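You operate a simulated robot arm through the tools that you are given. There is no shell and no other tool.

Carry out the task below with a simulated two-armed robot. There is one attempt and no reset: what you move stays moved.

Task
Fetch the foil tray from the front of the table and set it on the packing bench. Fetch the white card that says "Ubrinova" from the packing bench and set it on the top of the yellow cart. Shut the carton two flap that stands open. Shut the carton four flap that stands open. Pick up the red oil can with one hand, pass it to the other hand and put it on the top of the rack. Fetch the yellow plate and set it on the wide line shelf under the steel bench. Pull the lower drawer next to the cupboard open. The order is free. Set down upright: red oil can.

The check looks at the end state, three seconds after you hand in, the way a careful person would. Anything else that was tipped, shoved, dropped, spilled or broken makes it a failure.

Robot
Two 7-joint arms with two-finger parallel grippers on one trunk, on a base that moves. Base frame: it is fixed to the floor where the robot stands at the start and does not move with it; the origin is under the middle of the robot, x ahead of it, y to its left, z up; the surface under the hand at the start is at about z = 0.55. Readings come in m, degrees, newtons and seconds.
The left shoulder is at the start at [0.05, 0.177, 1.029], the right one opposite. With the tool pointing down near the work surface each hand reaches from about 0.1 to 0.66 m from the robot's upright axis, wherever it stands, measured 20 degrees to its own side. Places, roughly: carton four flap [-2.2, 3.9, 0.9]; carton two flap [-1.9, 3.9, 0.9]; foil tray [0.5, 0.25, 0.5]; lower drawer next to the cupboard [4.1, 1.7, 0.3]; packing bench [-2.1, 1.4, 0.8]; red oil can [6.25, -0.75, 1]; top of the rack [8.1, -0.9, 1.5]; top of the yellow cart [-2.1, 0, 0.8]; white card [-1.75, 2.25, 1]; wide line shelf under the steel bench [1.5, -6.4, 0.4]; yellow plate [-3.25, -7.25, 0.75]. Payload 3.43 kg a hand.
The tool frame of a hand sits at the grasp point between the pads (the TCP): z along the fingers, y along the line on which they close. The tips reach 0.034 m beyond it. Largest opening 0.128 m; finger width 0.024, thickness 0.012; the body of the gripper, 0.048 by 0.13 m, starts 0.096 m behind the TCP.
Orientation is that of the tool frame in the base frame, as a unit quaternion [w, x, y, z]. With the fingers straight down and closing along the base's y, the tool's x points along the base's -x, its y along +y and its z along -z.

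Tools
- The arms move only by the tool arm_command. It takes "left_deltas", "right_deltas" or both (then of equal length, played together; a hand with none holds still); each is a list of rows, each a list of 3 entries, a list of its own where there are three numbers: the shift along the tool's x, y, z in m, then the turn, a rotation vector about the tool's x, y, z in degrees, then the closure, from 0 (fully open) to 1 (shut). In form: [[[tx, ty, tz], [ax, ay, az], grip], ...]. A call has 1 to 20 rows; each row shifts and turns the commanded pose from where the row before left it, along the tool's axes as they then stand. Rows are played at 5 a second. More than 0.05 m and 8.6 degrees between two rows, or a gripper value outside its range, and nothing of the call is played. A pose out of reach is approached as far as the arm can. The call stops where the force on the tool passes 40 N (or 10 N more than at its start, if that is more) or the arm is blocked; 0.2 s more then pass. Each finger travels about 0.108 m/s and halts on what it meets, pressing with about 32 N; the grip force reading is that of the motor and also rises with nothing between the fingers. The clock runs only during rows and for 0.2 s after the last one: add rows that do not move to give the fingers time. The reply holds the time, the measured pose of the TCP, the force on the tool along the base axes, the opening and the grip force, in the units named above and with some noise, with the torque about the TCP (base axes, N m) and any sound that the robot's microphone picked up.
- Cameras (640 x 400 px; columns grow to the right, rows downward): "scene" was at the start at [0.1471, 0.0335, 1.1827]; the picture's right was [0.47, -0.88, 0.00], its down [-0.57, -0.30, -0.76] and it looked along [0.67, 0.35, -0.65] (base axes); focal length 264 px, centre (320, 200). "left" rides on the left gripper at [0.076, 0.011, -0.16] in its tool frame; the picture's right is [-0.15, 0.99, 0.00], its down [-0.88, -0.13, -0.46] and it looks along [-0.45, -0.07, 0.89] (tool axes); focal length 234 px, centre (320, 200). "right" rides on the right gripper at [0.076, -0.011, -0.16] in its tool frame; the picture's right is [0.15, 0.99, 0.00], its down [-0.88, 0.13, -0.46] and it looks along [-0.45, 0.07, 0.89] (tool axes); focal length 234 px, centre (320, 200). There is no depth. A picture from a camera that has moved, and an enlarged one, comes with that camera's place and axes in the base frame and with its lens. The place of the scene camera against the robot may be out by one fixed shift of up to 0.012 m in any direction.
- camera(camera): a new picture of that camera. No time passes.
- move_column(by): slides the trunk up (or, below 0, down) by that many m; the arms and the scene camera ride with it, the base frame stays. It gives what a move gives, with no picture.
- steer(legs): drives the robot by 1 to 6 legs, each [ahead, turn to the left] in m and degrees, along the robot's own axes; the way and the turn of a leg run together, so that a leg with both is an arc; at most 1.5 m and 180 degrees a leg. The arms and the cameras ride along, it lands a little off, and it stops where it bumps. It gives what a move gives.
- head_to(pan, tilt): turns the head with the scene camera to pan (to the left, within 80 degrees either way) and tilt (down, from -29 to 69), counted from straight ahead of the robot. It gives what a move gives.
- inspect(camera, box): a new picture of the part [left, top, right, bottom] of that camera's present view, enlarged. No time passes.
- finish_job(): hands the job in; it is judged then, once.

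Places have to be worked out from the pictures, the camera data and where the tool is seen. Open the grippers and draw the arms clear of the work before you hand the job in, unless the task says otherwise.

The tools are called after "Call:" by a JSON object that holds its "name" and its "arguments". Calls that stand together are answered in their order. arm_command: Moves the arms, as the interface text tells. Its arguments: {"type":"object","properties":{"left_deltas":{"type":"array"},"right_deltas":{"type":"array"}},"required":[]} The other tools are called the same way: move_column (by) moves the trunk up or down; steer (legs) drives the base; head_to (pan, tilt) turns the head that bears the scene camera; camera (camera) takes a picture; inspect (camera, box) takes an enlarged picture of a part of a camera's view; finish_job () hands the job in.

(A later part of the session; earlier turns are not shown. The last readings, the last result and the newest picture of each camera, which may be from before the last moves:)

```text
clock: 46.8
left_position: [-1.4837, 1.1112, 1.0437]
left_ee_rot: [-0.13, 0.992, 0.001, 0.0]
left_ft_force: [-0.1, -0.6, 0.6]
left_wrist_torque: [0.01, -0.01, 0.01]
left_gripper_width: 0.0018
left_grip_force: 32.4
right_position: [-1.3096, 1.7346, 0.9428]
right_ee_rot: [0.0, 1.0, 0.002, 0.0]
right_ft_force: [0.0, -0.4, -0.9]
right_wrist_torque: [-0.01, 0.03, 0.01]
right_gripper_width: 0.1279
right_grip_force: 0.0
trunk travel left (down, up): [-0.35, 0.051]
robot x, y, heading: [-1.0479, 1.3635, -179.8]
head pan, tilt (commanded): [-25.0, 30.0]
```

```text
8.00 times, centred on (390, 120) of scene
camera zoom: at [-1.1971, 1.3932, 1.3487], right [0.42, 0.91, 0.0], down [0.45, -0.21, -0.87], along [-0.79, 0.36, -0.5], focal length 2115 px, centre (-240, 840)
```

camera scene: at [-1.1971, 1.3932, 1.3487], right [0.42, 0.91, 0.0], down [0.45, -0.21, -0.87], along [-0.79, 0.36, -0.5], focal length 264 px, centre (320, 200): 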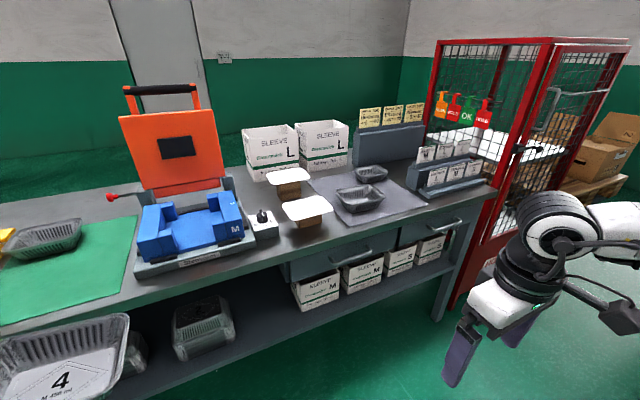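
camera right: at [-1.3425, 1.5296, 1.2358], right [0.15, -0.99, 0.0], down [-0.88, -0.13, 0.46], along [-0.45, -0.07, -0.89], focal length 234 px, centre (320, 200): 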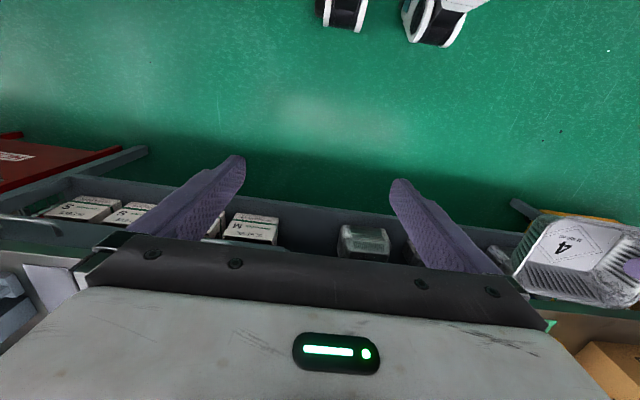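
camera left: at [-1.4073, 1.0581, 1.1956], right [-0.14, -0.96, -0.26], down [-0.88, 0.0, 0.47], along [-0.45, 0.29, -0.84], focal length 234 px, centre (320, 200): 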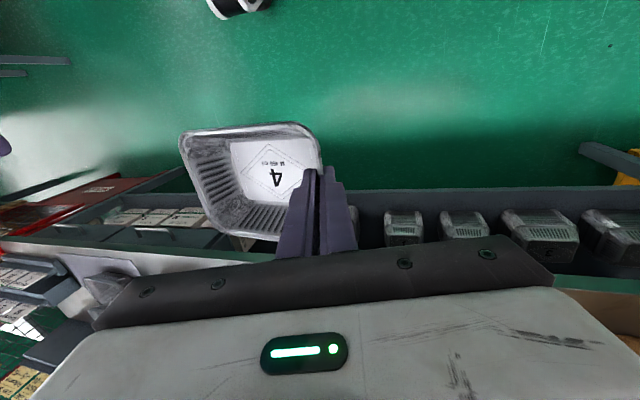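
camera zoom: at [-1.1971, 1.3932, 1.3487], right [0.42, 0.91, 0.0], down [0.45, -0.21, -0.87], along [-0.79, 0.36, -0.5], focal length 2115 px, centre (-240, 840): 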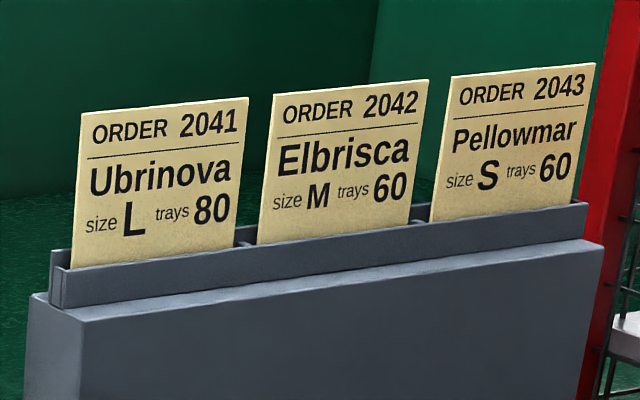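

Two white "Ubrinova" cards exist (M in the back rail, L in the front rail); I'll resolve that when close. For the tray, the clear spot is the front part of the green mat, about (-1.93, 1.0). I raise the right hand for safety, then drive closer.

Call:
{"name": "arm_command", "arguments": {"right_deltas": [[[0, 0, -0.045], [0, 0, 0], 0], [[0, 0, -0.045], [0, 0, 0], 0], [[0, 0, -0.045], [0, 0, 0], 0], [[0, 0, -0.03], [0, 0, 0], 0]]}}

Call:
{"name": "steer", "arguments": {"legs": [[0, 25], [0.38, 0], [0, -25]]}}

Call:
{"name": "head_to", "arguments": {"pan": 20, "tilt": 45}}

Call:
{"name": "camera", "arguments": {"camera": "scene"}}

Call:
{"name": "camera", "arguments": {"camera": "left"}}

```text
clock: 47.8
left_position: [-1.4835, 1.1098, 1.0441]
left_ee_rot: [-0.131, 0.991, 0.002, 0.0]
left_ft_force: [0.1, -1.0, 0.0]
left_wrist_torque: [0.01, 0.02, -0.03]
left_gripper_width: 0.0019
left_grip_force: 32.5
right_position: [-1.308, 1.7359, 1.1078]
right_ee_rot: [0.0, 1.0, 0.001, 0.002]
right_ft_force: [-0.5, 0.2, -0.1]
right_wrist_torque: [0.01, 0.0, -0.01]
right_gripper_width: 0.1281
right_grip_force: 0.0
trunk travel left (down, up): [-0.35, 0.051]
robot x, y, heading: [-1.0483, 1.3644, -179.7]
head pan, tilt (commanded): [-25.0, 30.0]
```

```text
clock: 52.7
left_position: [-1.826, 0.9615, 1.0452]
left_ee_rot: [-0.13, 0.991, -0.007, 0.001]
left_ft_force: [-0.2, 0.4, -0.8]
left_wrist_torque: [-0.03, -0.04, -0.01]
left_gripper_width: 0.0023
left_grip_force: 32.0
right_position: [-1.6419, 1.5859, 1.1077]
right_ee_rot: [0.0, 1.0, -0.006, 0.0]
right_ft_force: [-0.1, 0.1, 0.1]
right_wrist_torque: [0.02, 0.0, -0.01]
right_gripper_width: 0.1281
right_grip_force: 0.1
trunk travel left (down, up): [-0.35, 0.051]
robot x, y, heading: [-1.3836, 1.2086, 179.4]
head pan, tilt (commanded): [-25.0, 30.0]
```

```text
clock: 53.8
left_position: [-1.8277, 0.9615, 1.0443]
left_ee_rot: [-0.131, 0.991, -0.006, 0.001]
left_ft_force: [-0.1, -0.6, -0.5]
left_wrist_torque: [-0.03, 0.0, 0.01]
left_gripper_width: 0.0025
left_grip_force: 32.1
right_position: [-1.6413, 1.5854, 1.1078]
right_ee_rot: [0.0, 1.0, -0.007, 0.0]
right_ft_force: [0.0, -0.6, 0.2]
right_wrist_torque: [-0.03, -0.02, -0.02]
right_gripper_width: 0.1279
right_grip_force: 0.1
trunk travel left (down, up): [-0.35, 0.051]
robot x, y, heading: [-1.3879, 1.2063, 179.4]
head pan, tilt (commanded): [20.0, 45.0]
```

```text
taken
camera scene: at [-1.5309, 1.1737, 1.3261], right [-0.33, 0.94, 0.0], down [0.67, 0.23, -0.71], along [-0.67, -0.23, -0.71], focal length 264 px, centre (320, 200)
```

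scene: 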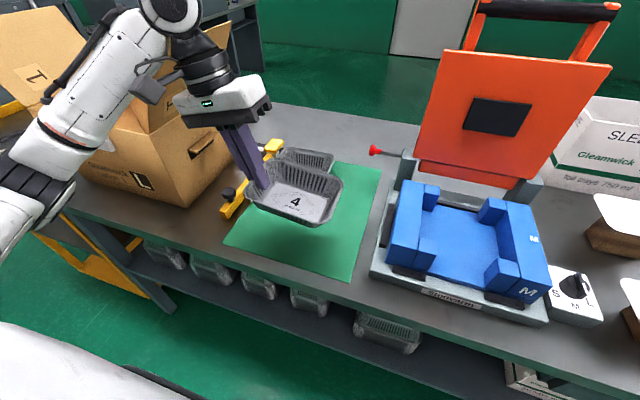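

```text
taken
camera left: at [-1.7514, 0.9081, 1.1956], right [-0.16, -0.95, -0.26], down [-0.88, 0.02, 0.47], along [-0.45, 0.3, -0.84], focal length 234 px, centre (320, 200)
```

left: 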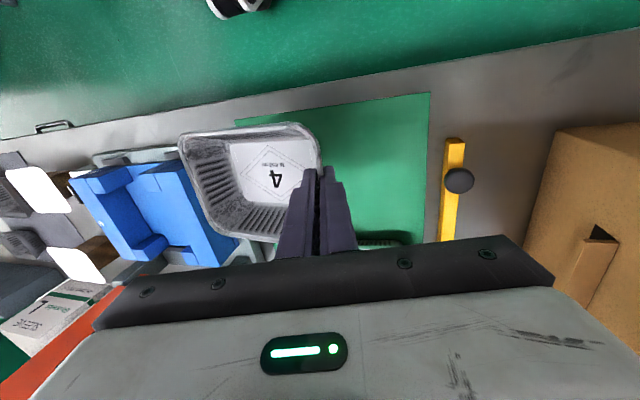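

The tray hovers above the mat. I move 0.10 m forward and then down to TCP z≈0.885, where the tray bottom should be ~3 cm above the mat.

Call:
{"name": "arm_command", "arguments": {"left_deltas": [[[-0.05, 0, 0], [0, 0, 0], 1.0], [[-0.05, 0, 0], [0, 0, 0], 1.0], [[0, 0.0104, 0.0385], [0, 0, 0], 1.0], [[0, 0.0104, 0.0385], [0, 0, 0], 1.0], [[0, 0.0104, 0.0385], [0, 0, 0], 1.0], [[0, 0.0104, 0.0385], [0, 0, 0], 1.0], [[0, 0, 0], [0, 0, 0], 1.0]]}}

Call:
{"name": "camera", "arguments": {"camera": "scene"}}

Call:
{"name": "camera", "arguments": {"camera": "left"}}

```text
clock: 55.4
left_position: [-1.9262, 0.9638, 0.8903]
left_ee_rot: [-0.133, 0.991, -0.008, -0.005]
left_ft_force: [-1.4, -1.2, 29.3]
left_wrist_torque: [1.13, -0.09, 0.08]
left_gripper_width: 0.0032
left_grip_force: 31.3
right_position: [-1.6406, 1.5849, 1.1086]
right_ee_rot: [-0.001, 1.0, -0.007, -0.001]
right_ft_force: [-0.8, 0.2, -0.2]
right_wrist_torque: [0.02, -0.02, -0.03]
right_gripper_width: 0.1281
right_grip_force: 0.0
trunk travel left (down, up): [-0.35, 0.051]
robot x, y, heading: [-1.3886, 1.2086, 179.2]
head pan, tilt (commanded): [20.0, 45.0]
```

```text
taken
camera scene: at [-1.5286, 1.1743, 1.3268], right [-0.33, 0.94, 0.0], down [0.67, 0.23, -0.71], along [-0.67, -0.23, -0.71], focal length 264 px, centre (320, 200)
```

scene: 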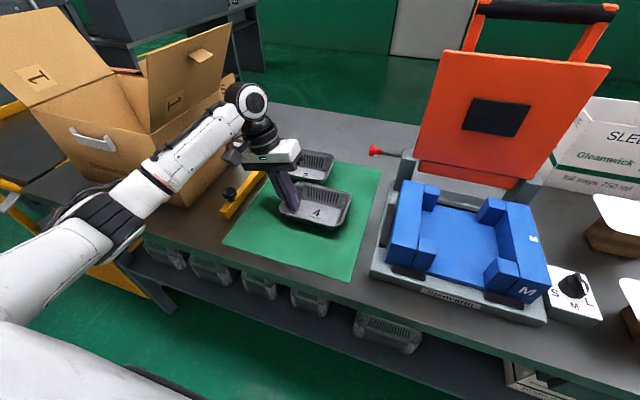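

```text
taken
camera left: at [-1.8503, 0.9097, 1.0392], right [-0.16, -0.95, -0.26], down [-0.87, 0.02, 0.48], along [-0.46, 0.31, -0.84], focal length 234 px, centre (320, 200)
```

left: 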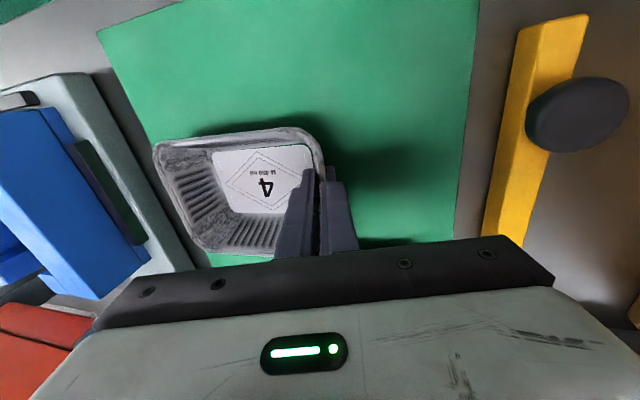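

The hand feels 29 N upward: the tray is touching something already. I zoom in to see whether it's the mat or the other tray.

Call:
{"name": "inspect", "arguments": {"camera": "scene", "box": [220, 120, 400, 260]}}

Call:
{"name": "inspect", "arguments": {"camera": "left", "box": [120, 100, 480, 280]}}

```text
2.86 times, centred on (310, 190) of scene
camera zoom: at [-1.5286, 1.1743, 1.3268], right [-0.33, 0.94, 0.0], down [0.67, 0.23, -0.71], along [-0.67, -0.23, -0.71], focal length 755 px, centre (349, 229)
```

zoom: 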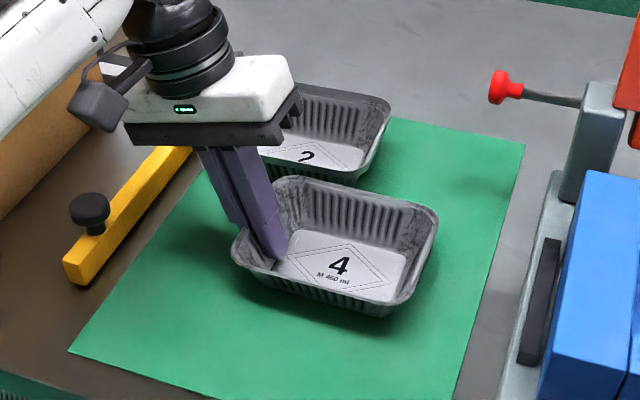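

```text
1.78 times, centred on (300, 190) of left
camera zoom: at [-1.8503, 0.9097, 1.0392], right [-0.16, -0.95, -0.26], down [-0.87, 0.02, 0.48], along [-0.46, 0.31, -0.84], focal length 416 px, centre (356, 218)
```

zoom: 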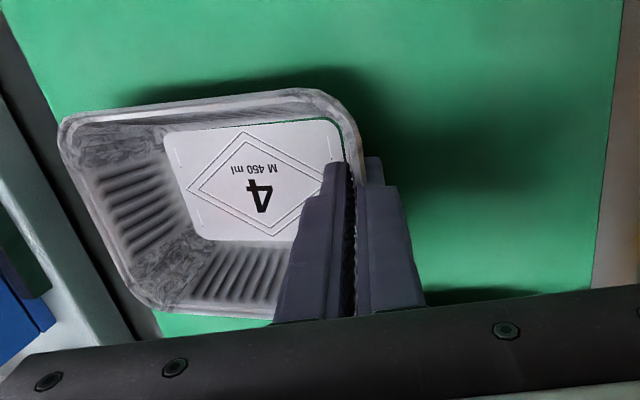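

The tray stands on the mat, clear of tray "2" by ~6 cm. I relieve the pressure by raising 4 mm and then open the fingers a little.

Call:
{"name": "arm_command", "arguments": {"left_deltas": [[[0, -0.001, -0.0039], [0, 0, 0], 1.0], [[0, 0, 0], [0, 0, 0], 1.0]]}}

```text
clock: 56.0
left_position: [-1.9264, 0.964, 0.8883]
left_ee_rot: [-0.131, 0.991, -0.007, -0.001]
left_ft_force: [-5.7, 5.2, 15.9]
left_wrist_torque: [1.2, 0.52, 0.31]
left_gripper_width: 0.0012
left_grip_force: 32.1
right_position: [-1.6417, 1.5849, 1.1072]
right_ee_rot: [0.0, 1.0, -0.007, 0.0]
right_ft_force: [0.5, 0.5, 0.2]
right_wrist_torque: [-0.02, 0.0, 0.0]
right_gripper_width: 0.1281
right_grip_force: 0.1
trunk travel left (down, up): [-0.35, 0.051]
robot x, y, heading: [-1.3877, 1.2062, 179.1]
head pan, tilt (commanded): [20.0, 45.0]
```

Call:
{"name": "arm_command", "arguments": {"left_deltas": [[[0, -0.0005, -0.002], [0, 0, 0], 1.0], [[0, 0, 0], [0, 0, 0], 0.95], [[0, 0, 0], [0, 0, 0], 0.88], [[0, 0, 0], [0, 0, 0], 0.8], [[0, 0, 0], [0, 0, 0], 0.75], [[0, 0, 0], [0, 0, 0], 0.75]]}}

Call:
{"name": "inspect", "arguments": {"camera": "scene", "box": [220, 120, 400, 260]}}

Call:
{"name": "camera", "arguments": {"camera": "left"}}

```text
clock: 57.4
left_position: [-1.9266, 0.9626, 0.891]
left_ee_rot: [-0.131, 0.991, -0.007, 0.001]
left_ft_force: [3.5, 9.1, 9.4]
left_wrist_torque: [0.21, -0.14, 0.04]
left_gripper_width: 0.0257
left_grip_force: 0.1
right_position: [-1.6414, 1.5843, 1.1076]
right_ee_rot: [0.0, 1.0, -0.007, 0.0]
right_ft_force: [0.0, 0.3, -1.0]
right_wrist_torque: [0.02, -0.01, 0.0]
right_gripper_width: 0.1282
right_grip_force: 0.0
trunk travel left (down, up): [-0.35, 0.051]
robot x, y, heading: [-1.3836, 1.2081, 179.3]
head pan, tilt (commanded): [20.0, 45.0]
```

```text
2.86 times, centred on (310, 190) of scene
camera zoom: at [-1.5297, 1.1749, 1.3263], right [-0.33, 0.94, 0.0], down [0.67, 0.23, -0.71], along [-0.67, -0.23, -0.71], focal length 755 px, centre (349, 229)
```

zoom: 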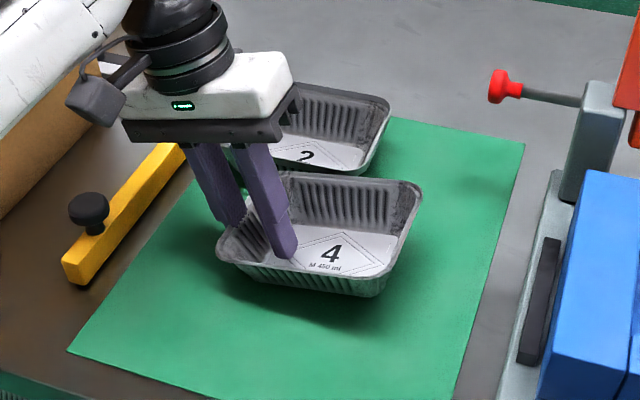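

```text
taken
camera left: at [-1.8506, 0.9099, 1.0426], right [-0.16, -0.95, -0.26], down [-0.88, 0.02, 0.47], along [-0.45, 0.3, -0.84], focal length 234 px, centre (320, 200)
```

left: 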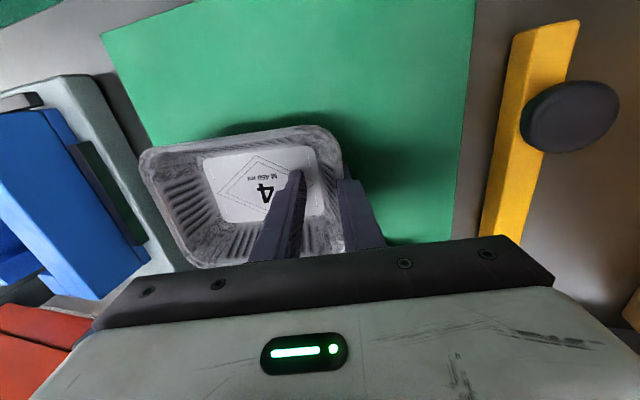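

The tray slid up in the fingers while pressing (the mat is at about z 0.85), so the inner fingertip rests on the tray's floor. I raise 1.5 cm along the finger axis and look again.

Call:
{"name": "arm_command", "arguments": {"left_deltas": [[[0, 0, -0.008], [0, 0, 0], 0.75], [[0, 0, -0.008], [0, 0, 0], 0.75], [[0, 0, 0], [0, 0, 0], 0.75]]}}

Call:
{"name": "inspect", "arguments": {"camera": "scene", "box": [220, 120, 400, 260]}}

Call:
{"name": "camera", "arguments": {"camera": "left"}}

```text
clock: 58.2
left_position: [-1.9259, 0.9578, 0.9064]
left_ee_rot: [-0.129, 0.992, -0.006, 0.001]
left_ft_force: [-0.8, 0.2, 0.6]
left_wrist_torque: [0.0, 0.02, 0.0]
left_gripper_width: 0.0318
left_grip_force: 0.1
right_position: [-1.6428, 1.5846, 1.107]
right_ee_rot: [0.0, 1.0, -0.006, 0.0]
right_ft_force: [-0.5, 0.6, 0.2]
right_wrist_torque: [-0.01, 0.0, -0.01]
right_gripper_width: 0.128
right_grip_force: 0.1
trunk travel left (down, up): [-0.35, 0.051]
robot x, y, heading: [-1.3881, 1.2042, 179.4]
head pan, tilt (commanded): [20.0, 45.0]
```

```text
2.86 times, centred on (310, 190) of scene
camera zoom: at [-1.5308, 1.1736, 1.3261], right [-0.33, 0.94, 0.0], down [0.67, 0.23, -0.71], along [-0.67, -0.23, -0.71], focal length 755 px, centre (349, 229)
```

zoom: 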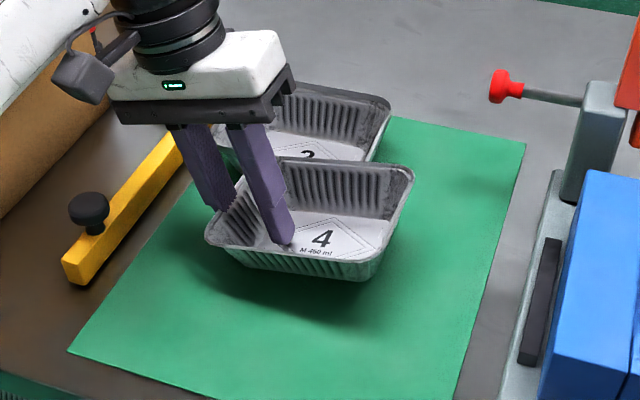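

```text
taken
camera left: at [-1.8512, 0.9046, 1.0577], right [-0.16, -0.95, -0.26], down [-0.88, 0.02, 0.47], along [-0.45, 0.3, -0.84], focal length 234 px, centre (320, 200)
```

left: 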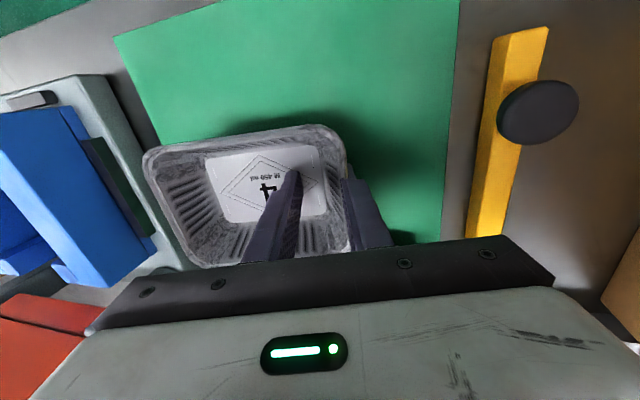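

The tray seems to have risen with the hand although the fingers are open; I inspect closely how it hangs.

Call:
{"name": "inspect", "arguments": {"camera": "left", "box": [220, 110, 420, 270]}}

Call:
{"name": "inspect", "arguments": {"camera": "scene", "box": [260, 150, 360, 230]}}

```text
2.50 times, centred on (320, 190) of left
camera zoom: at [-1.8512, 0.9046, 1.0577], right [-0.16, -0.95, -0.26], down [-0.88, 0.02, 0.47], along [-0.45, 0.3, -0.84], focal length 585 px, centre (320, 225)
```

zoom: 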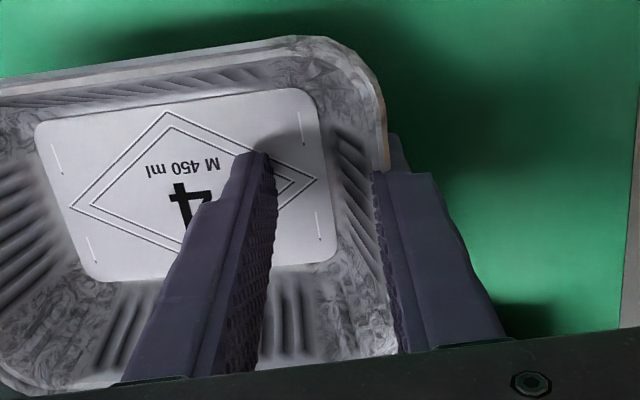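

```text
5.00 times, centred on (310, 190) of scene
camera zoom: at [-1.5308, 1.1736, 1.3261], right [-0.33, 0.94, 0.0], down [0.67, 0.23, -0.71], along [-0.67, -0.23, -0.71], focal length 1322 px, centre (370, 250)
```

zoom: 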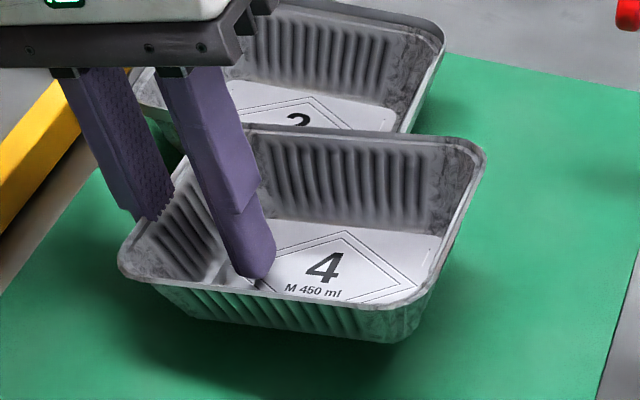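

Triangulating the rim gives z≈0.90, so the bench/mat is at about 0.85 and the tray is most likely simply standing on it. I raise the hand a further 2 cm along the finger axis and check that the tray stays.

Call:
{"name": "arm_command", "arguments": {"left_deltas": [[[0, 0, -0.01], [0, 0, 0], 0.72], [[0, 0, -0.01], [0, 0, 0], 0.72], [[0, 0, 0], [0, 0, 0], 0.72]]}}

Call:
{"name": "inspect", "arguments": {"camera": "scene", "box": [220, 120, 400, 260]}}

Call:
{"name": "camera", "arguments": {"camera": "left"}}

```text
clock: 59.0
left_position: [-1.9254, 0.9533, 0.9262]
left_ee_rot: [-0.131, 0.991, -0.006, 0.001]
left_ft_force: [-0.4, 0.0, 0.2]
left_wrist_torque: [0.04, 0.0, 0.03]
left_gripper_width: 0.0357
left_grip_force: 0.1
right_position: [-1.6429, 1.5851, 1.1073]
right_ee_rot: [-0.001, 1.0, -0.007, 0.0]
right_ft_force: [-0.2, 0.3, -0.1]
right_wrist_torque: [0.01, 0.0, 0.02]
right_gripper_width: 0.128
right_grip_force: 0.0
trunk travel left (down, up): [-0.35, 0.051]
robot x, y, heading: [-1.386, 1.2058, 179.3]
head pan, tilt (commanded): [20.0, 45.0]
```

```text
2.86 times, centred on (310, 190) of scene
camera zoom: at [-1.5309, 1.1736, 1.3261], right [-0.33, 0.94, 0.0], down [0.67, 0.23, -0.71], along [-0.67, -0.23, -0.71], focal length 755 px, centre (349, 229)
```

zoom: 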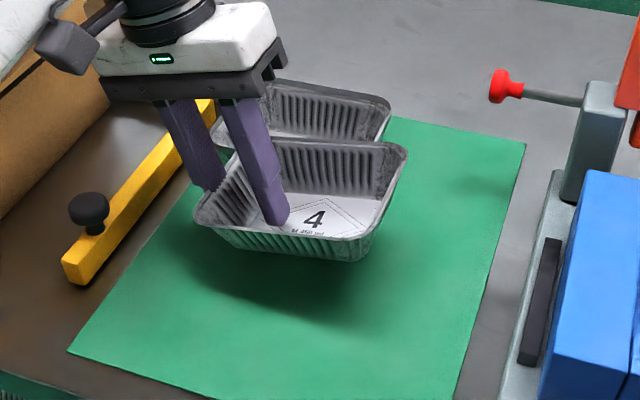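

```text
taken
camera left: at [-1.8511, 0.8994, 1.0776], right [-0.16, -0.95, -0.26], down [-0.88, 0.02, 0.47], along [-0.45, 0.3, -0.84], focal length 234 px, centre (320, 200)
```

left: 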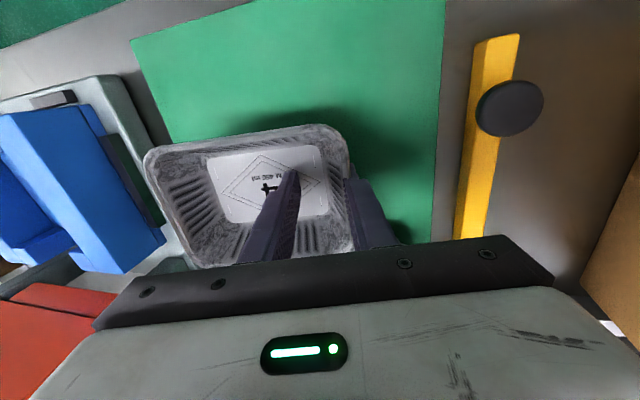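

The tray does follow the outer finger — its rim is jammed on it. I lower it back to the mat and open the fingers wider to free it.

Call:
{"name": "arm_command", "arguments": {"left_deltas": [[[0, 0, 0.01], [0, 0, 0], 0.72], [[0, 0, 0.009], [0, 0, 0], 0.72], [[0, 0, 0], [0, 0, 0], 0.65], [[0, 0, 0], [0, 0, 0], 0.6], [[0, 0, 0], [0, 0, 0], 0.6]]}}

Call:
{"name": "inspect", "arguments": {"camera": "scene", "box": [220, 120, 400, 260]}}

Call:
{"name": "inspect", "arguments": {"camera": "left", "box": [120, 100, 440, 280]}}

```text
clock: 60.2
left_position: [-1.9266, 0.9576, 0.907]
left_ee_rot: [-0.131, 0.991, -0.007, 0.001]
left_ft_force: [0.3, -0.2, -0.5]
left_wrist_torque: [0.01, 0.0, 0.03]
left_gripper_width: 0.0511
left_grip_force: 0.1
right_position: [-1.6424, 1.5855, 1.1077]
right_ee_rot: [0.0, 1.0, -0.007, 0.0]
right_ft_force: [0.2, 0.4, 0.5]
right_wrist_torque: [-0.03, 0.0, -0.02]
right_gripper_width: 0.1278
right_grip_force: 0.0
trunk travel left (down, up): [-0.35, 0.051]
robot x, y, heading: [-1.3844, 1.2022, 179.2]
head pan, tilt (commanded): [20.0, 45.0]
```

```text
2.86 times, centred on (310, 190) of scene
camera zoom: at [-1.5308, 1.1736, 1.3261], right [-0.33, 0.94, 0.0], down [0.67, 0.23, -0.71], along [-0.67, -0.23, -0.71], focal length 755 px, centre (349, 229)
```

zoom: 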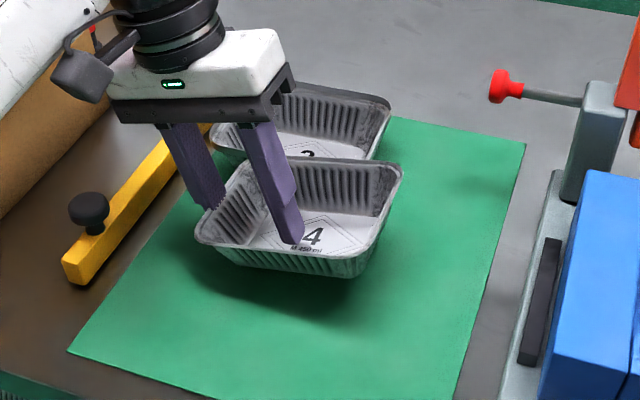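

```text
2.00 times, centred on (280, 190) of left
camera zoom: at [-1.8511, 0.9044, 1.0587], right [-0.16, -0.95, -0.26], down [-0.88, 0.02, 0.47], along [-0.45, 0.3, -0.84], focal length 468 px, centre (400, 220)
```

zoom: 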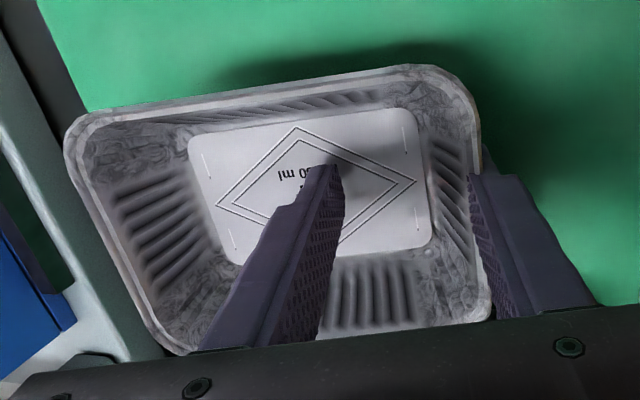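

The tray still follows the outer finger. I open fully (raising slightly to compensate the tilt) to see if it lets go.

Call:
{"name": "arm_command", "arguments": {"left_deltas": [[[0, 0, -0.003], [0, 0, 0], 0.45], [[0, 0, -0.003], [0, 0, 0], 0.3], [[0, 0, -0.003], [0, 0, 0], 0.15], [[0, 0, 0], [0, 0, 0], 0.0], [[0, 0, 0], [0, 0, 0], 0.0]]}}

Call:
{"name": "inspect", "arguments": {"camera": "scene", "box": [220, 120, 400, 260]}}

Call:
{"name": "inspect", "arguments": {"camera": "left", "box": [120, 100, 440, 280]}}

```text
clock: 61.4
left_position: [-1.9257, 0.9548, 0.9157]
left_ee_rot: [-0.131, 0.991, -0.006, 0.001]
left_ft_force: [0.9, -0.2, 0.5]
left_wrist_torque: [0.02, 0.03, 0.03]
left_gripper_width: 0.1151
left_grip_force: 0.0
right_position: [-1.6429, 1.5847, 1.108]
right_ee_rot: [0.0, 1.0, -0.007, 0.0]
right_ft_force: [0.1, 0.2, -0.2]
right_wrist_torque: [-0.05, 0.0, 0.01]
right_gripper_width: 0.1281
right_grip_force: 0.0
trunk travel left (down, up): [-0.35, 0.051]
robot x, y, heading: [-1.3843, 1.2074, 179.4]
head pan, tilt (commanded): [20.0, 45.0]
```

```text
2.86 times, centred on (310, 190) of scene
camera zoom: at [-1.5308, 1.1736, 1.3261], right [-0.33, 0.94, 0.0], down [0.67, 0.23, -0.71], along [-0.67, -0.23, -0.71], focal length 755 px, centre (349, 229)
```

zoom: 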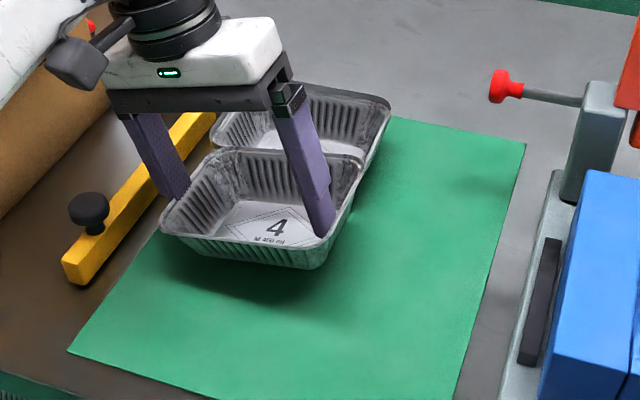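

```text
2.00 times, centred on (280, 190) of left
camera zoom: at [-1.8513, 0.9028, 1.0673], right [-0.16, -0.95, -0.26], down [-0.88, 0.02, 0.47], along [-0.45, 0.3, -0.84], focal length 468 px, centre (400, 220)
```

zoom: 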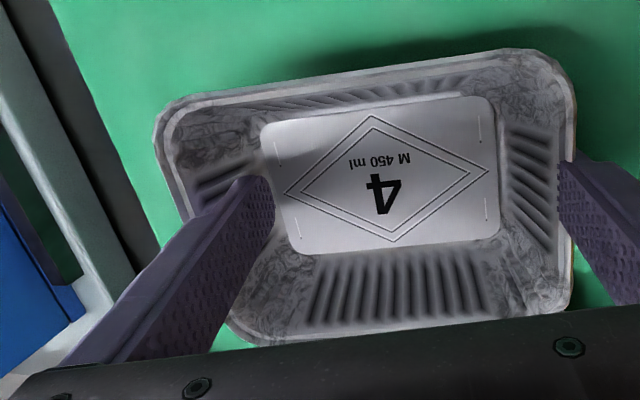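

The opening stalled at 0.115: the inner finger now pushes against the far wall from inside while the outer is stuck. I wait a few rows fully open to see if it pulls free.

Call:
{"name": "arm_command", "arguments": {"left_deltas": [[[0, 0, 0], [0, 0, 0], 0.0], [[0, 0, 0], [0, 0, 0], 0.0], [[0, 0, 0], [0, 0, 0], 0.0], [[0, 0, 0], [0, 0, 0], 0.0]]}}

Call:
{"name": "inspect", "arguments": {"camera": "scene", "box": [220, 120, 400, 260]}}

Call:
{"name": "inspect", "arguments": {"camera": "left", "box": [120, 100, 440, 280]}}

```text
clock: 62.4
left_position: [-1.927, 0.9557, 0.9162]
left_ee_rot: [-0.131, 0.991, -0.006, 0.002]
left_ft_force: [0.1, 0.2, -0.1]
left_wrist_torque: [0.01, 0.03, -0.02]
left_gripper_width: 0.1155
left_grip_force: 0.1
right_position: [-1.6433, 1.5847, 1.1081]
right_ee_rot: [0.0, 1.0, -0.007, 0.001]
right_ft_force: [0.3, 0.0, -0.4]
right_wrist_torque: [0.0, 0.0, 0.02]
right_gripper_width: 0.128
right_grip_force: 0.0
trunk travel left (down, up): [-0.35, 0.051]
robot x, y, heading: [-1.3862, 1.2066, 179.3]
head pan, tilt (commanded): [20.0, 45.0]
```

```text
2.86 times, centred on (310, 190) of scene
camera zoom: at [-1.5308, 1.1736, 1.3261], right [-0.33, 0.94, 0.0], down [0.67, 0.23, -0.71], along [-0.67, -0.23, -0.71], focal length 755 px, centre (349, 229)
```

zoom: 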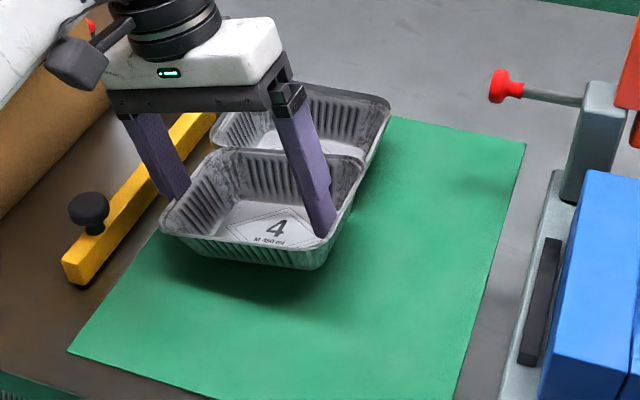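

```text
2.00 times, centred on (280, 190) of left
camera zoom: at [-1.8512, 0.9028, 1.0671], right [-0.16, -0.95, -0.26], down [-0.88, 0.02, 0.47], along [-0.45, 0.3, -0.84], focal length 468 px, centre (400, 220)
```

zoom: 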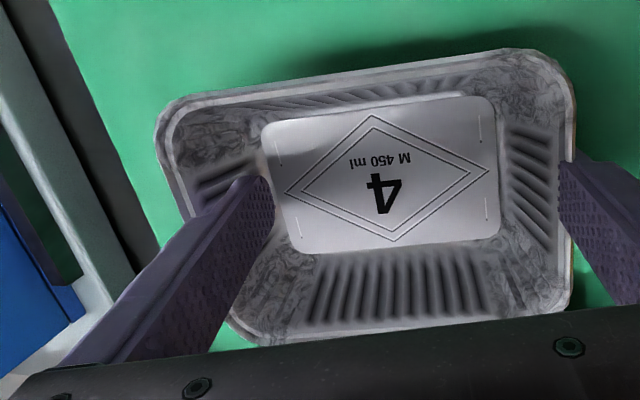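

The far wall now blocks the opening, so the outer finger is truly stuck in the tray's near wall. I take close-ups of that spot before choosing a way to free it.

Call:
{"name": "inspect", "arguments": {"camera": "scene", "box": [255, 160, 305, 195]}}

Call:
{"name": "inspect", "arguments": {"camera": "left", "box": [370, 130, 450, 260]}}

Call:
{"name": "camera", "arguments": {"camera": "right"}}

```text
11.43 times, centred on (280, 178) of scene
camera zoom: at [-1.5308, 1.1736, 1.3261], right [-0.33, 0.94, 0.0], down [0.67, 0.23, -0.71], along [-0.67, -0.23, -0.71], focal length 3022 px, centre (777, 457)
```

zoom: 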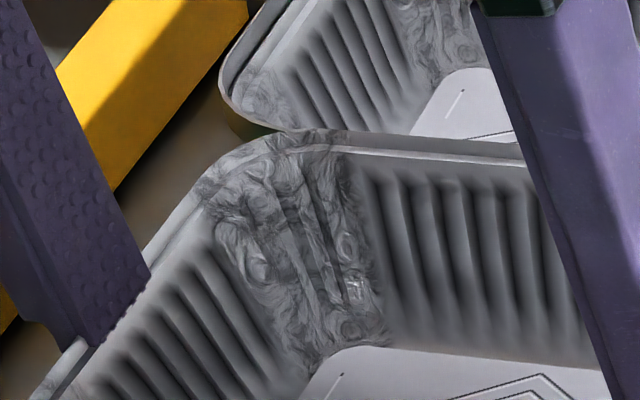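

```text
3.08 times, centred on (410, 195) of left
camera zoom: at [-1.8512, 0.9028, 1.0671], right [-0.16, -0.95, -0.26], down [-0.88, 0.02, 0.47], along [-0.45, 0.3, -0.84], focal length 720 px, centre (43, 215)
```

zoom: 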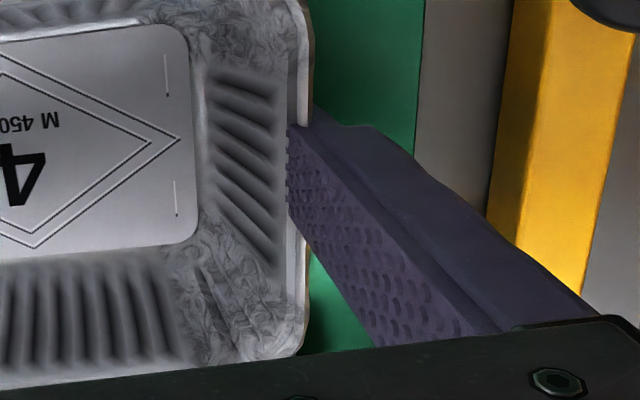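

```text
taken
camera right: at [-1.5659, 1.594, 1.2675], right [0.13, -0.99, 0.0], down [-0.88, -0.12, 0.46], along [-0.45, -0.06, -0.89], focal length 234 px, centre (320, 200)
```

right: 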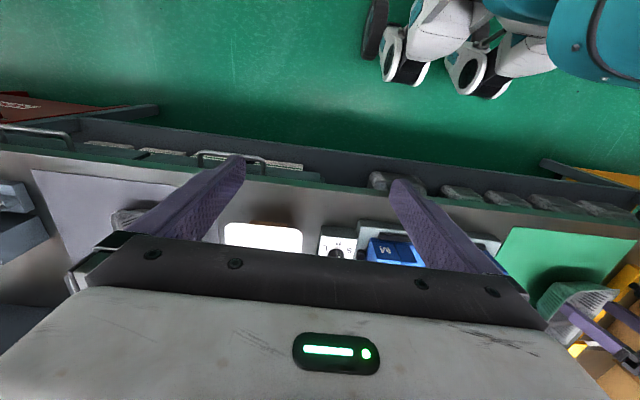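

The rim of the tray is wedged in the outer finger pad. I'll free it with the second hand, but from a better robot position (mat in front of the centre line). First I re-close the left hand for a safe hold, lift, and retract it.

Call:
{"name": "arm_command", "arguments": {"left_deltas": [[[0, 0, -0.01], [0, 0, 0], 0.3], [[0, 0, -0.01], [0, 0, 0], 0.6], [[0, 0, 0], [0, 0, 0], 0.8], [[0, 0, 0], [0, 0, 0], 0.95], [[0, 0, 0], [0, 0, 0], 1.0], [[0, 0, 0], [0, 0, 0], 1.0], [[0, -0.0125, -0.046], [0, 0, 0], 1.0], [[0, -0.0125, -0.046], [0, 0, 0], 1.0], [[0, -0.0125, -0.046], [0, 0, 0], 1.0]]}}

Call:
{"name": "camera", "arguments": {"camera": "left"}}

Call:
{"name": "camera", "arguments": {"camera": "scene"}}

```text
clock: 64.4
left_position: [-1.9294, 0.9517, 1.0794]
left_ee_rot: [-0.131, 0.991, -0.006, 0.002]
left_ft_force: [0.2, -0.2, 0.7]
left_wrist_torque: [-0.05, -0.01, 0.0]
left_gripper_width: 0.0008
left_grip_force: 31.6
right_position: [-1.6416, 1.5853, 1.1075]
right_ee_rot: [-0.001, 1.0, -0.007, 0.0]
right_ft_force: [0.1, 0.3, -0.7]
right_wrist_torque: [-0.04, -0.02, 0.02]
right_gripper_width: 0.1279
right_grip_force: 0.0
trunk travel left (down, up): [-0.35, 0.051]
robot x, y, heading: [-1.3851, 1.208, 179.3]
head pan, tilt (commanded): [20.0, 45.0]
```

```text
taken
camera left: at [-1.8529, 0.8982, 1.2315], right [-0.16, -0.95, -0.26], down [-0.88, 0.02, 0.47], along [-0.45, 0.3, -0.84], focal length 234 px, centre (320, 200)
```

left: 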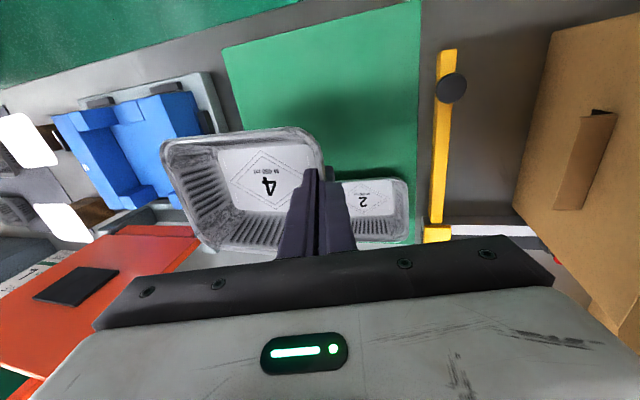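

```text
taken
camera scene: at [-1.5304, 1.174, 1.3261], right [-0.33, 0.94, 0.0], down [0.67, 0.23, -0.71], along [-0.67, -0.23, -0.71], focal length 264 px, centre (320, 200)
```

scene: 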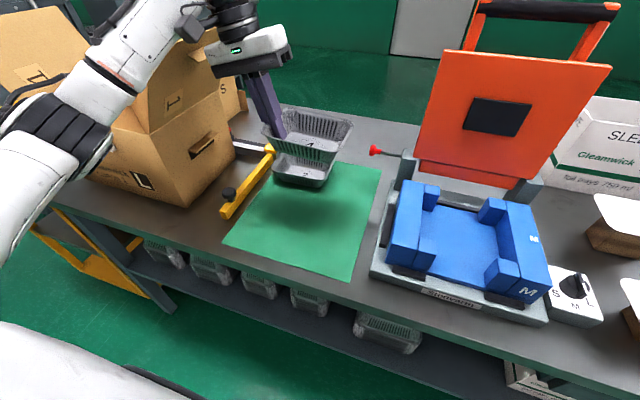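

The tray is held as in the carrying state. I retract the left hand a bit and shift the robot sideways (back, angled forward) so that the mat lies on the centre line.

Call:
{"name": "arm_command", "arguments": {"left_deltas": [[[0.04, 0, 0], [0, 0, 0], 1.0], [[0.04, 0, 0], [0, 0, 0], 1.0], [[0.04, 0, 0], [0, 0, 0], 1.0], [[0, -0.04, 0], [0, 0, 0], 1.0], [[0, -0.04, 0], [0, 0, 0], 1.0]]}}

Call:
{"name": "steer", "arguments": {"legs": [[-0.45, 0], [0, 27], [0.5, 0], [0, -27]]}}

Call:
{"name": "head_to", "arguments": {"pan": 0, "tilt": 50}}

Call:
{"name": "camera", "arguments": {"camera": "scene"}}

```text
clock: 65.6
left_position: [-1.8065, 1.0254, 1.0987]
left_ee_rot: [-0.13, 0.992, -0.006, 0.001]
left_ft_force: [0.7, 0.1, 0.0]
left_wrist_torque: [0.01, 0.0, -0.03]
left_gripper_width: 0.0009
left_grip_force: 31.9
right_position: [-1.6425, 1.5845, 1.1069]
right_ee_rot: [0.0, 1.0, -0.007, -0.001]
right_ft_force: [0.1, -0.4, -0.6]
right_wrist_torque: [-0.04, 0.0, 0.02]
right_gripper_width: 0.1279
right_grip_force: 0.1
trunk travel left (down, up): [-0.35, 0.051]
robot x, y, heading: [-1.3845, 1.206, 179.4]
head pan, tilt (commanded): [20.0, 45.0]
```

```text
clock: 73.6
left_position: [-1.8034, 0.8049, 1.0983]
left_ee_rot: [-0.131, 0.991, -0.01, 0.001]
left_ft_force: [-0.6, 0.2, 0.5]
left_wrist_torque: [0.01, 0.02, 0.03]
left_gripper_width: 0.0007
left_grip_force: 32.3
right_position: [-1.6327, 1.3634, 1.107]
right_ee_rot: [0.0, 1.0, -0.011, 0.0]
right_ft_force: [0.3, 0.3, -0.9]
right_wrist_torque: [0.02, -0.01, 0.03]
right_gripper_width: 0.128
right_grip_force: 0.0
trunk travel left (down, up): [-0.35, 0.051]
robot x, y, heading: [-1.3804, 0.9806, 178.8]
head pan, tilt (commanded): [20.0, 45.0]
```

```text
clock: 74.4
left_position: [-1.8031, 0.8044, 1.0978]
left_ee_rot: [-0.131, 0.991, -0.009, 0.001]
left_ft_force: [0.0, -0.8, 0.4]
left_wrist_torque: [0.02, -0.01, -0.01]
left_gripper_width: 0.0011
left_grip_force: 32.2
right_position: [-1.6312, 1.364, 1.1067]
right_ee_rot: [0.0, 1.0, -0.011, 0.0]
right_ft_force: [0.0, -0.7, 0.6]
right_wrist_torque: [-0.01, 0.0, 0.01]
right_gripper_width: 0.128
right_grip_force: 0.1
trunk travel left (down, up): [-0.35, 0.051]
robot x, y, heading: [-1.3807, 0.9814, 178.8]
head pan, tilt (commanded): [0.0, 50.0]
```

```text
taken
camera scene: at [-1.5241, 0.9787, 1.3192], right [0.02, 1.0, 0.0], down [0.77, -0.02, -0.64], along [-0.64, 0.01, -0.77], focal length 264 px, centre (320, 200)
```

scene: 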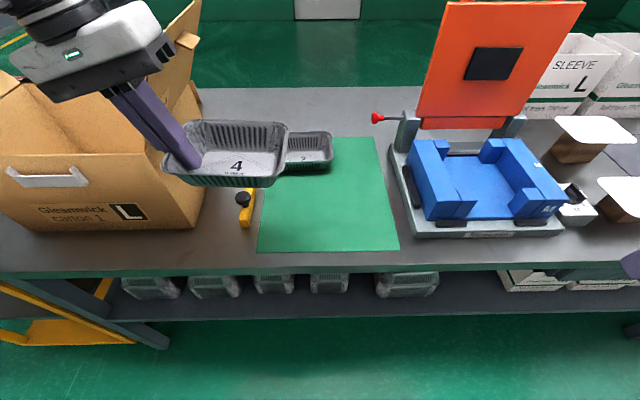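

Now the view is good. Tray "2" occupies x<-1.99, so tray "4" must go to about (-1.875, 1.0). I bring the left hand over that spot (still 7 cm high) and turn the right hand so it can press on the tray floor from the other side.

Call:
{"name": "arm_command", "arguments": {"left_deltas": [[[-0.024, -0.039, 0.0105], [0, 0, 0], 1.0], [[-0.024, -0.039, 0.0105], [0, 0, 0], 1.0], [[-0.024, -0.039, 0.0105], [0, 0, 0], 1.0], [[0, 0.0104, 0.0386], [0, 0, 0], 1.0], [[0, 0.0104, 0.0386], [0, 0, 0], 1.0], [[0, 0.0104, 0.0386], [0, 0, 0], 1.0], [[0, 0, 0], [0, 0, 0], 1.0], [[0, 0, 0], [0, 0, 0], 1.0], [[0, 0, 0], [0, 0, 0], 1.0], [[0, 0, 0], [0, 0, 0], 1.0], [[0, 0, 0], [0, 0, 0], 1.0], [[0, 0, 0], [0, 0, 0], 1.0], [[0, 0, 0], [0, 0, 0], 1.0]], "right_deltas": [[[0, 0, 0], [0, 0, -8.2], 0.6], [[0, 0, 0], [0, 0, -8.2], 0.6], [[0, 0, 0], [0, 0, -8.2], 0.6], [[0, 0, 0], [0, 0, -8.2], 0.6], [[0, 0, 0], [0, 0, -8.2], 0.6], [[0, 0, 0], [0, 0, -8.2], 0.6], [[0, 0, 0], [0, 0, -8.2], 0.6], [[0, 0, 0], [0, 0, -8.2], 0.6], [[0, 0, 0], [0, 0, -8.2], 0.6], [[0, 0, 0], [0, 0, -8.2], 0.6], [[0, 0, 0], [0, 0, -8.2], 0.6], [[0, 0, 0], [0, -7.5, 0], 0.6], [[0, 0, 0], [0, -7.5, 0], 0.6]]}}

Call:
{"name": "camera", "arguments": {"camera": "scene"}}

Call:
{"name": "camera", "arguments": {"camera": "left"}}

```text
clock: 77.2
left_position: [-1.8722, 0.927, 0.9793]
left_ee_rot: [-0.131, 0.991, -0.011, 0.001]
left_ft_force: [0.3, 2.3, 8.9]
left_wrist_torque: [-0.71, 0.17, 0.04]
left_gripper_width: 0.0009
left_grip_force: 32.7
right_position: [-1.5488, 1.1761, 1.1502]
right_ee_rot: [0.082, 0.735, 0.666, -0.093]
right_ft_force: [0.0, -0.3, 0.0]
right_wrist_torque: [0.0, 0.0, -0.02]
right_gripper_width: 0.0511
right_grip_force: 0.0
right hand out of reach, approached as far as the arm can: row 5, 6, 7, 8, 9, 10, 11, 12, 13
trunk travel left (down, up): [-0.35, 0.051]
robot x, y, heading: [-1.3793, 0.9787, 179.0]
head pan, tilt (commanded): [0.0, 50.0]
```

```text
taken
camera scene: at [-1.5233, 0.9791, 1.3193], right [0.02, 1.0, 0.0], down [0.77, -0.02, -0.64], along [-0.64, 0.01, -0.77], focal length 264 px, centre (320, 200)
```

scene: 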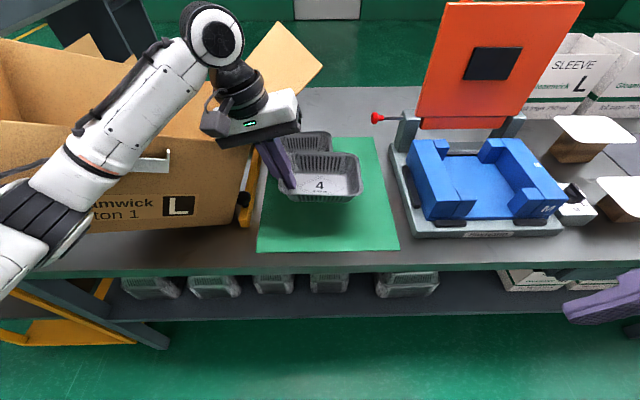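

```text
taken
camera left: at [-1.7976, 0.8734, 1.1307], right [-0.17, -0.95, -0.26], down [-0.88, 0.03, 0.47], along [-0.45, 0.3, -0.84], focal length 234 px, centre (320, 200)
```

left: 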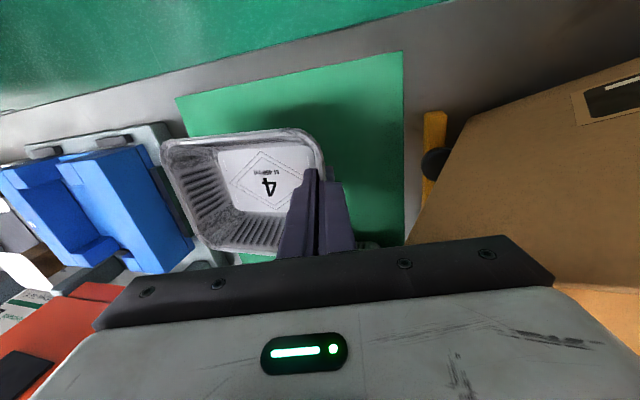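

Problem: the left hand feels a side contact and carton 1 appears to have been dragged about 10 cm to the right by its flap against my wrist. I inspect closely before moving anything.

Call:
{"name": "inspect", "arguments": {"camera": "scene", "box": [120, 20, 400, 260]}}

Call:
{"name": "head_to", "arguments": {"pan": 30, "tilt": 35}}

Call:
{"name": "camera", "arguments": {"camera": "scene"}}

```text
1.67 times, centred on (260, 140) of scene
camera zoom: at [-1.5233, 0.9791, 1.3193], right [0.02, 1.0, 0.0], down [0.77, -0.02, -0.64], along [-0.64, 0.01, -0.77], focal length 441 px, centre (420, 300)
```

zoom: 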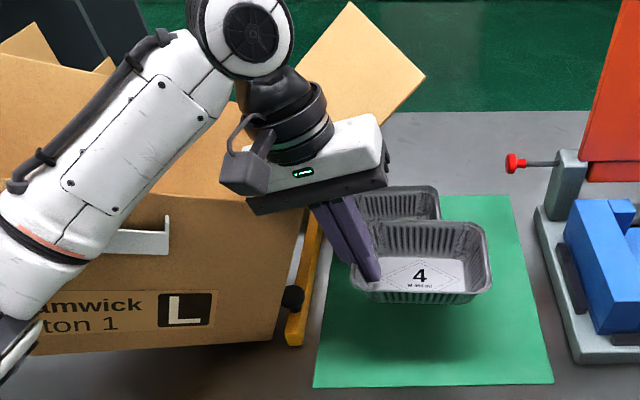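

```text
clock: 78.1
left_position: [-1.8722, 0.9276, 0.9794]
left_ee_rot: [-0.131, 0.991, -0.01, 0.002]
left_ft_force: [0.7, 0.9, 8.6]
left_wrist_torque: [-0.68, 0.12, 0.06]
left_gripper_width: 0.0008
left_grip_force: 32.7
right_position: [-1.5488, 1.1764, 1.1476]
right_ee_rot: [0.08, 0.736, 0.666, -0.091]
right_ft_force: [0.4, 0.9, 0.3]
right_wrist_torque: [0.02, -0.02, 0.0]
right_gripper_width: 0.0512
right_grip_force: 0.0
trunk travel left (down, up): [-0.35, 0.051]
robot x, y, heading: [-1.3737, 0.9818, 178.6]
head pan, tilt (commanded): [30.0, 35.0]
```

```text
taken
camera scene: at [-1.5235, 0.9352, 1.341], right [-0.48, 0.88, 0.0], down [0.5, 0.28, -0.82], along [-0.72, -0.39, -0.57], focal length 264 px, centre (320, 200)
```

scene: 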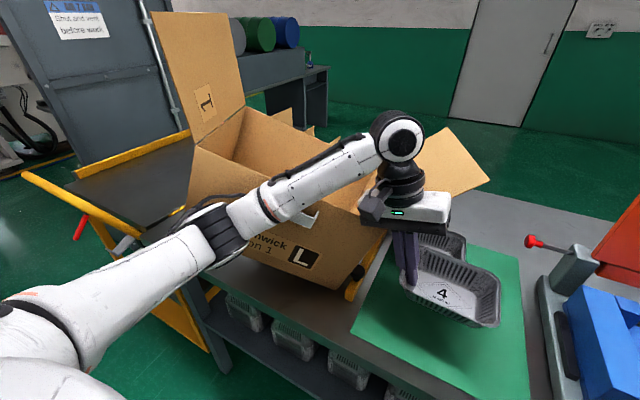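

The gripper body rests on carton 1's right flap (bent outward) and dragged the carton. I raise the left hand straight up to disengage and look again.

Call:
{"name": "arm_command", "arguments": {"left_deltas": [[[0, -0.0104, -0.0386], [0, 0, 0], 1.0], [[0, -0.0104, -0.0386], [0, 0, 0], 1.0], [[0, -0.0104, -0.0386], [0, 0, 0], 1.0], [[0, -0.0104, -0.0386], [0, 0, 0], 1.0], [[0, 0, 0], [0, 0, 0], 1.0]]}}

Call:
{"name": "camera", "arguments": {"camera": "scene"}}

```text
clock: 79.3
left_position: [-1.8742, 0.9282, 1.1376]
left_ee_rot: [-0.13, 0.991, -0.011, 0.002]
left_ft_force: [0.0, 0.1, 0.7]
left_wrist_torque: [-0.01, 0.01, 0.0]
left_gripper_width: 0.001
left_grip_force: 32.3
right_position: [-1.5503, 1.1753, 1.15]
right_ee_rot: [0.081, 0.736, 0.666, -0.091]
right_ft_force: [-0.6, -0.3, 0.8]
right_wrist_torque: [-0.02, 0.02, 0.02]
right_gripper_width: 0.0511
right_grip_force: 0.0
trunk travel left (down, up): [-0.35, 0.051]
robot x, y, heading: [-1.3795, 0.9849, 179.1]
head pan, tilt (commanded): [30.0, 35.0]
```

```text
taken
camera scene: at [-1.5245, 0.9346, 1.3409], right [-0.48, 0.88, 0.0], down [0.5, 0.28, -0.82], along [-0.72, -0.39, -0.57], focal length 264 px, centre (320, 200)
```

scene: 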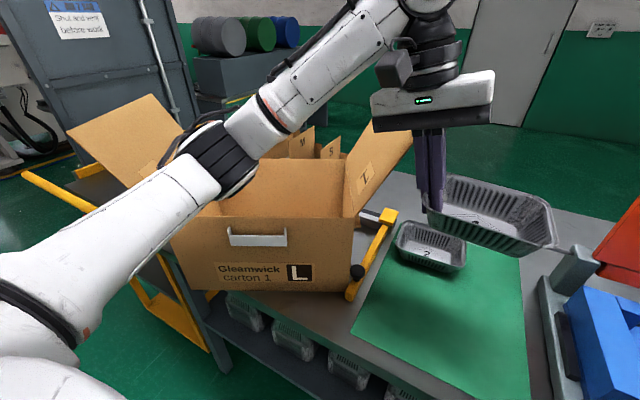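

Good news: on lifting, carton 1 settled upright again with its flaps up, though it stands ~10 cm right of its original place (front-right bottom corner now ≈(-1.87, 0.81), before ≈(-1.85, 0.71)); I'll push it back later. First I move the left hand away from the flap (+y), then lower over the mat.

Call:
{"name": "arm_command", "arguments": {"left_deltas": [[[0.011, -0.0395, 0.0107], [0, 0, 0], 1.0], [[0.011, -0.0395, 0.0107], [0, 0, 0], 1.0], [[0, 0.0104, 0.0386], [0, 0, 0], 1.0], [[0, 0.0104, 0.0386], [0, 0, 0], 1.0], [[0, 0, 0], [0, 0, 0], 1.0]]}}

Call:
{"name": "camera", "arguments": {"camera": "scene"}}

```text
clock: 80.5
left_position: [-1.8488, 1.0096, 1.059]
left_ee_rot: [-0.13, 0.991, -0.011, 0.001]
left_ft_force: [-0.2, 0.5, -0.2]
left_wrist_torque: [-0.04, 0.05, 0.0]
left_gripper_width: 0.0009
left_grip_force: 32.1
right_position: [-1.5497, 1.1749, 1.149]
right_ee_rot: [0.081, 0.736, 0.666, -0.091]
right_ft_force: [0.1, 0.1, 0.5]
right_wrist_torque: [0.01, 0.0, 0.02]
right_gripper_width: 0.0511
right_grip_force: 0.0
trunk travel left (down, up): [-0.35, 0.051]
robot x, y, heading: [-1.3788, 0.9834, 178.8]
head pan, tilt (commanded): [30.0, 35.0]
```

```text
taken
camera scene: at [-1.5242, 0.9347, 1.3409], right [-0.48, 0.88, 0.0], down [0.5, 0.28, -0.82], along [-0.72, -0.39, -0.57], focal length 264 px, centre (320, 200)
```

scene: 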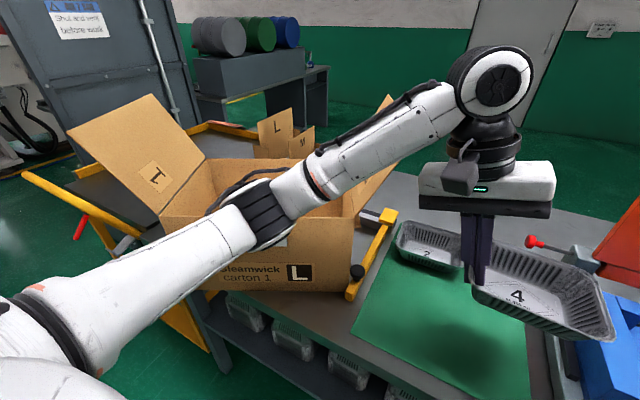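

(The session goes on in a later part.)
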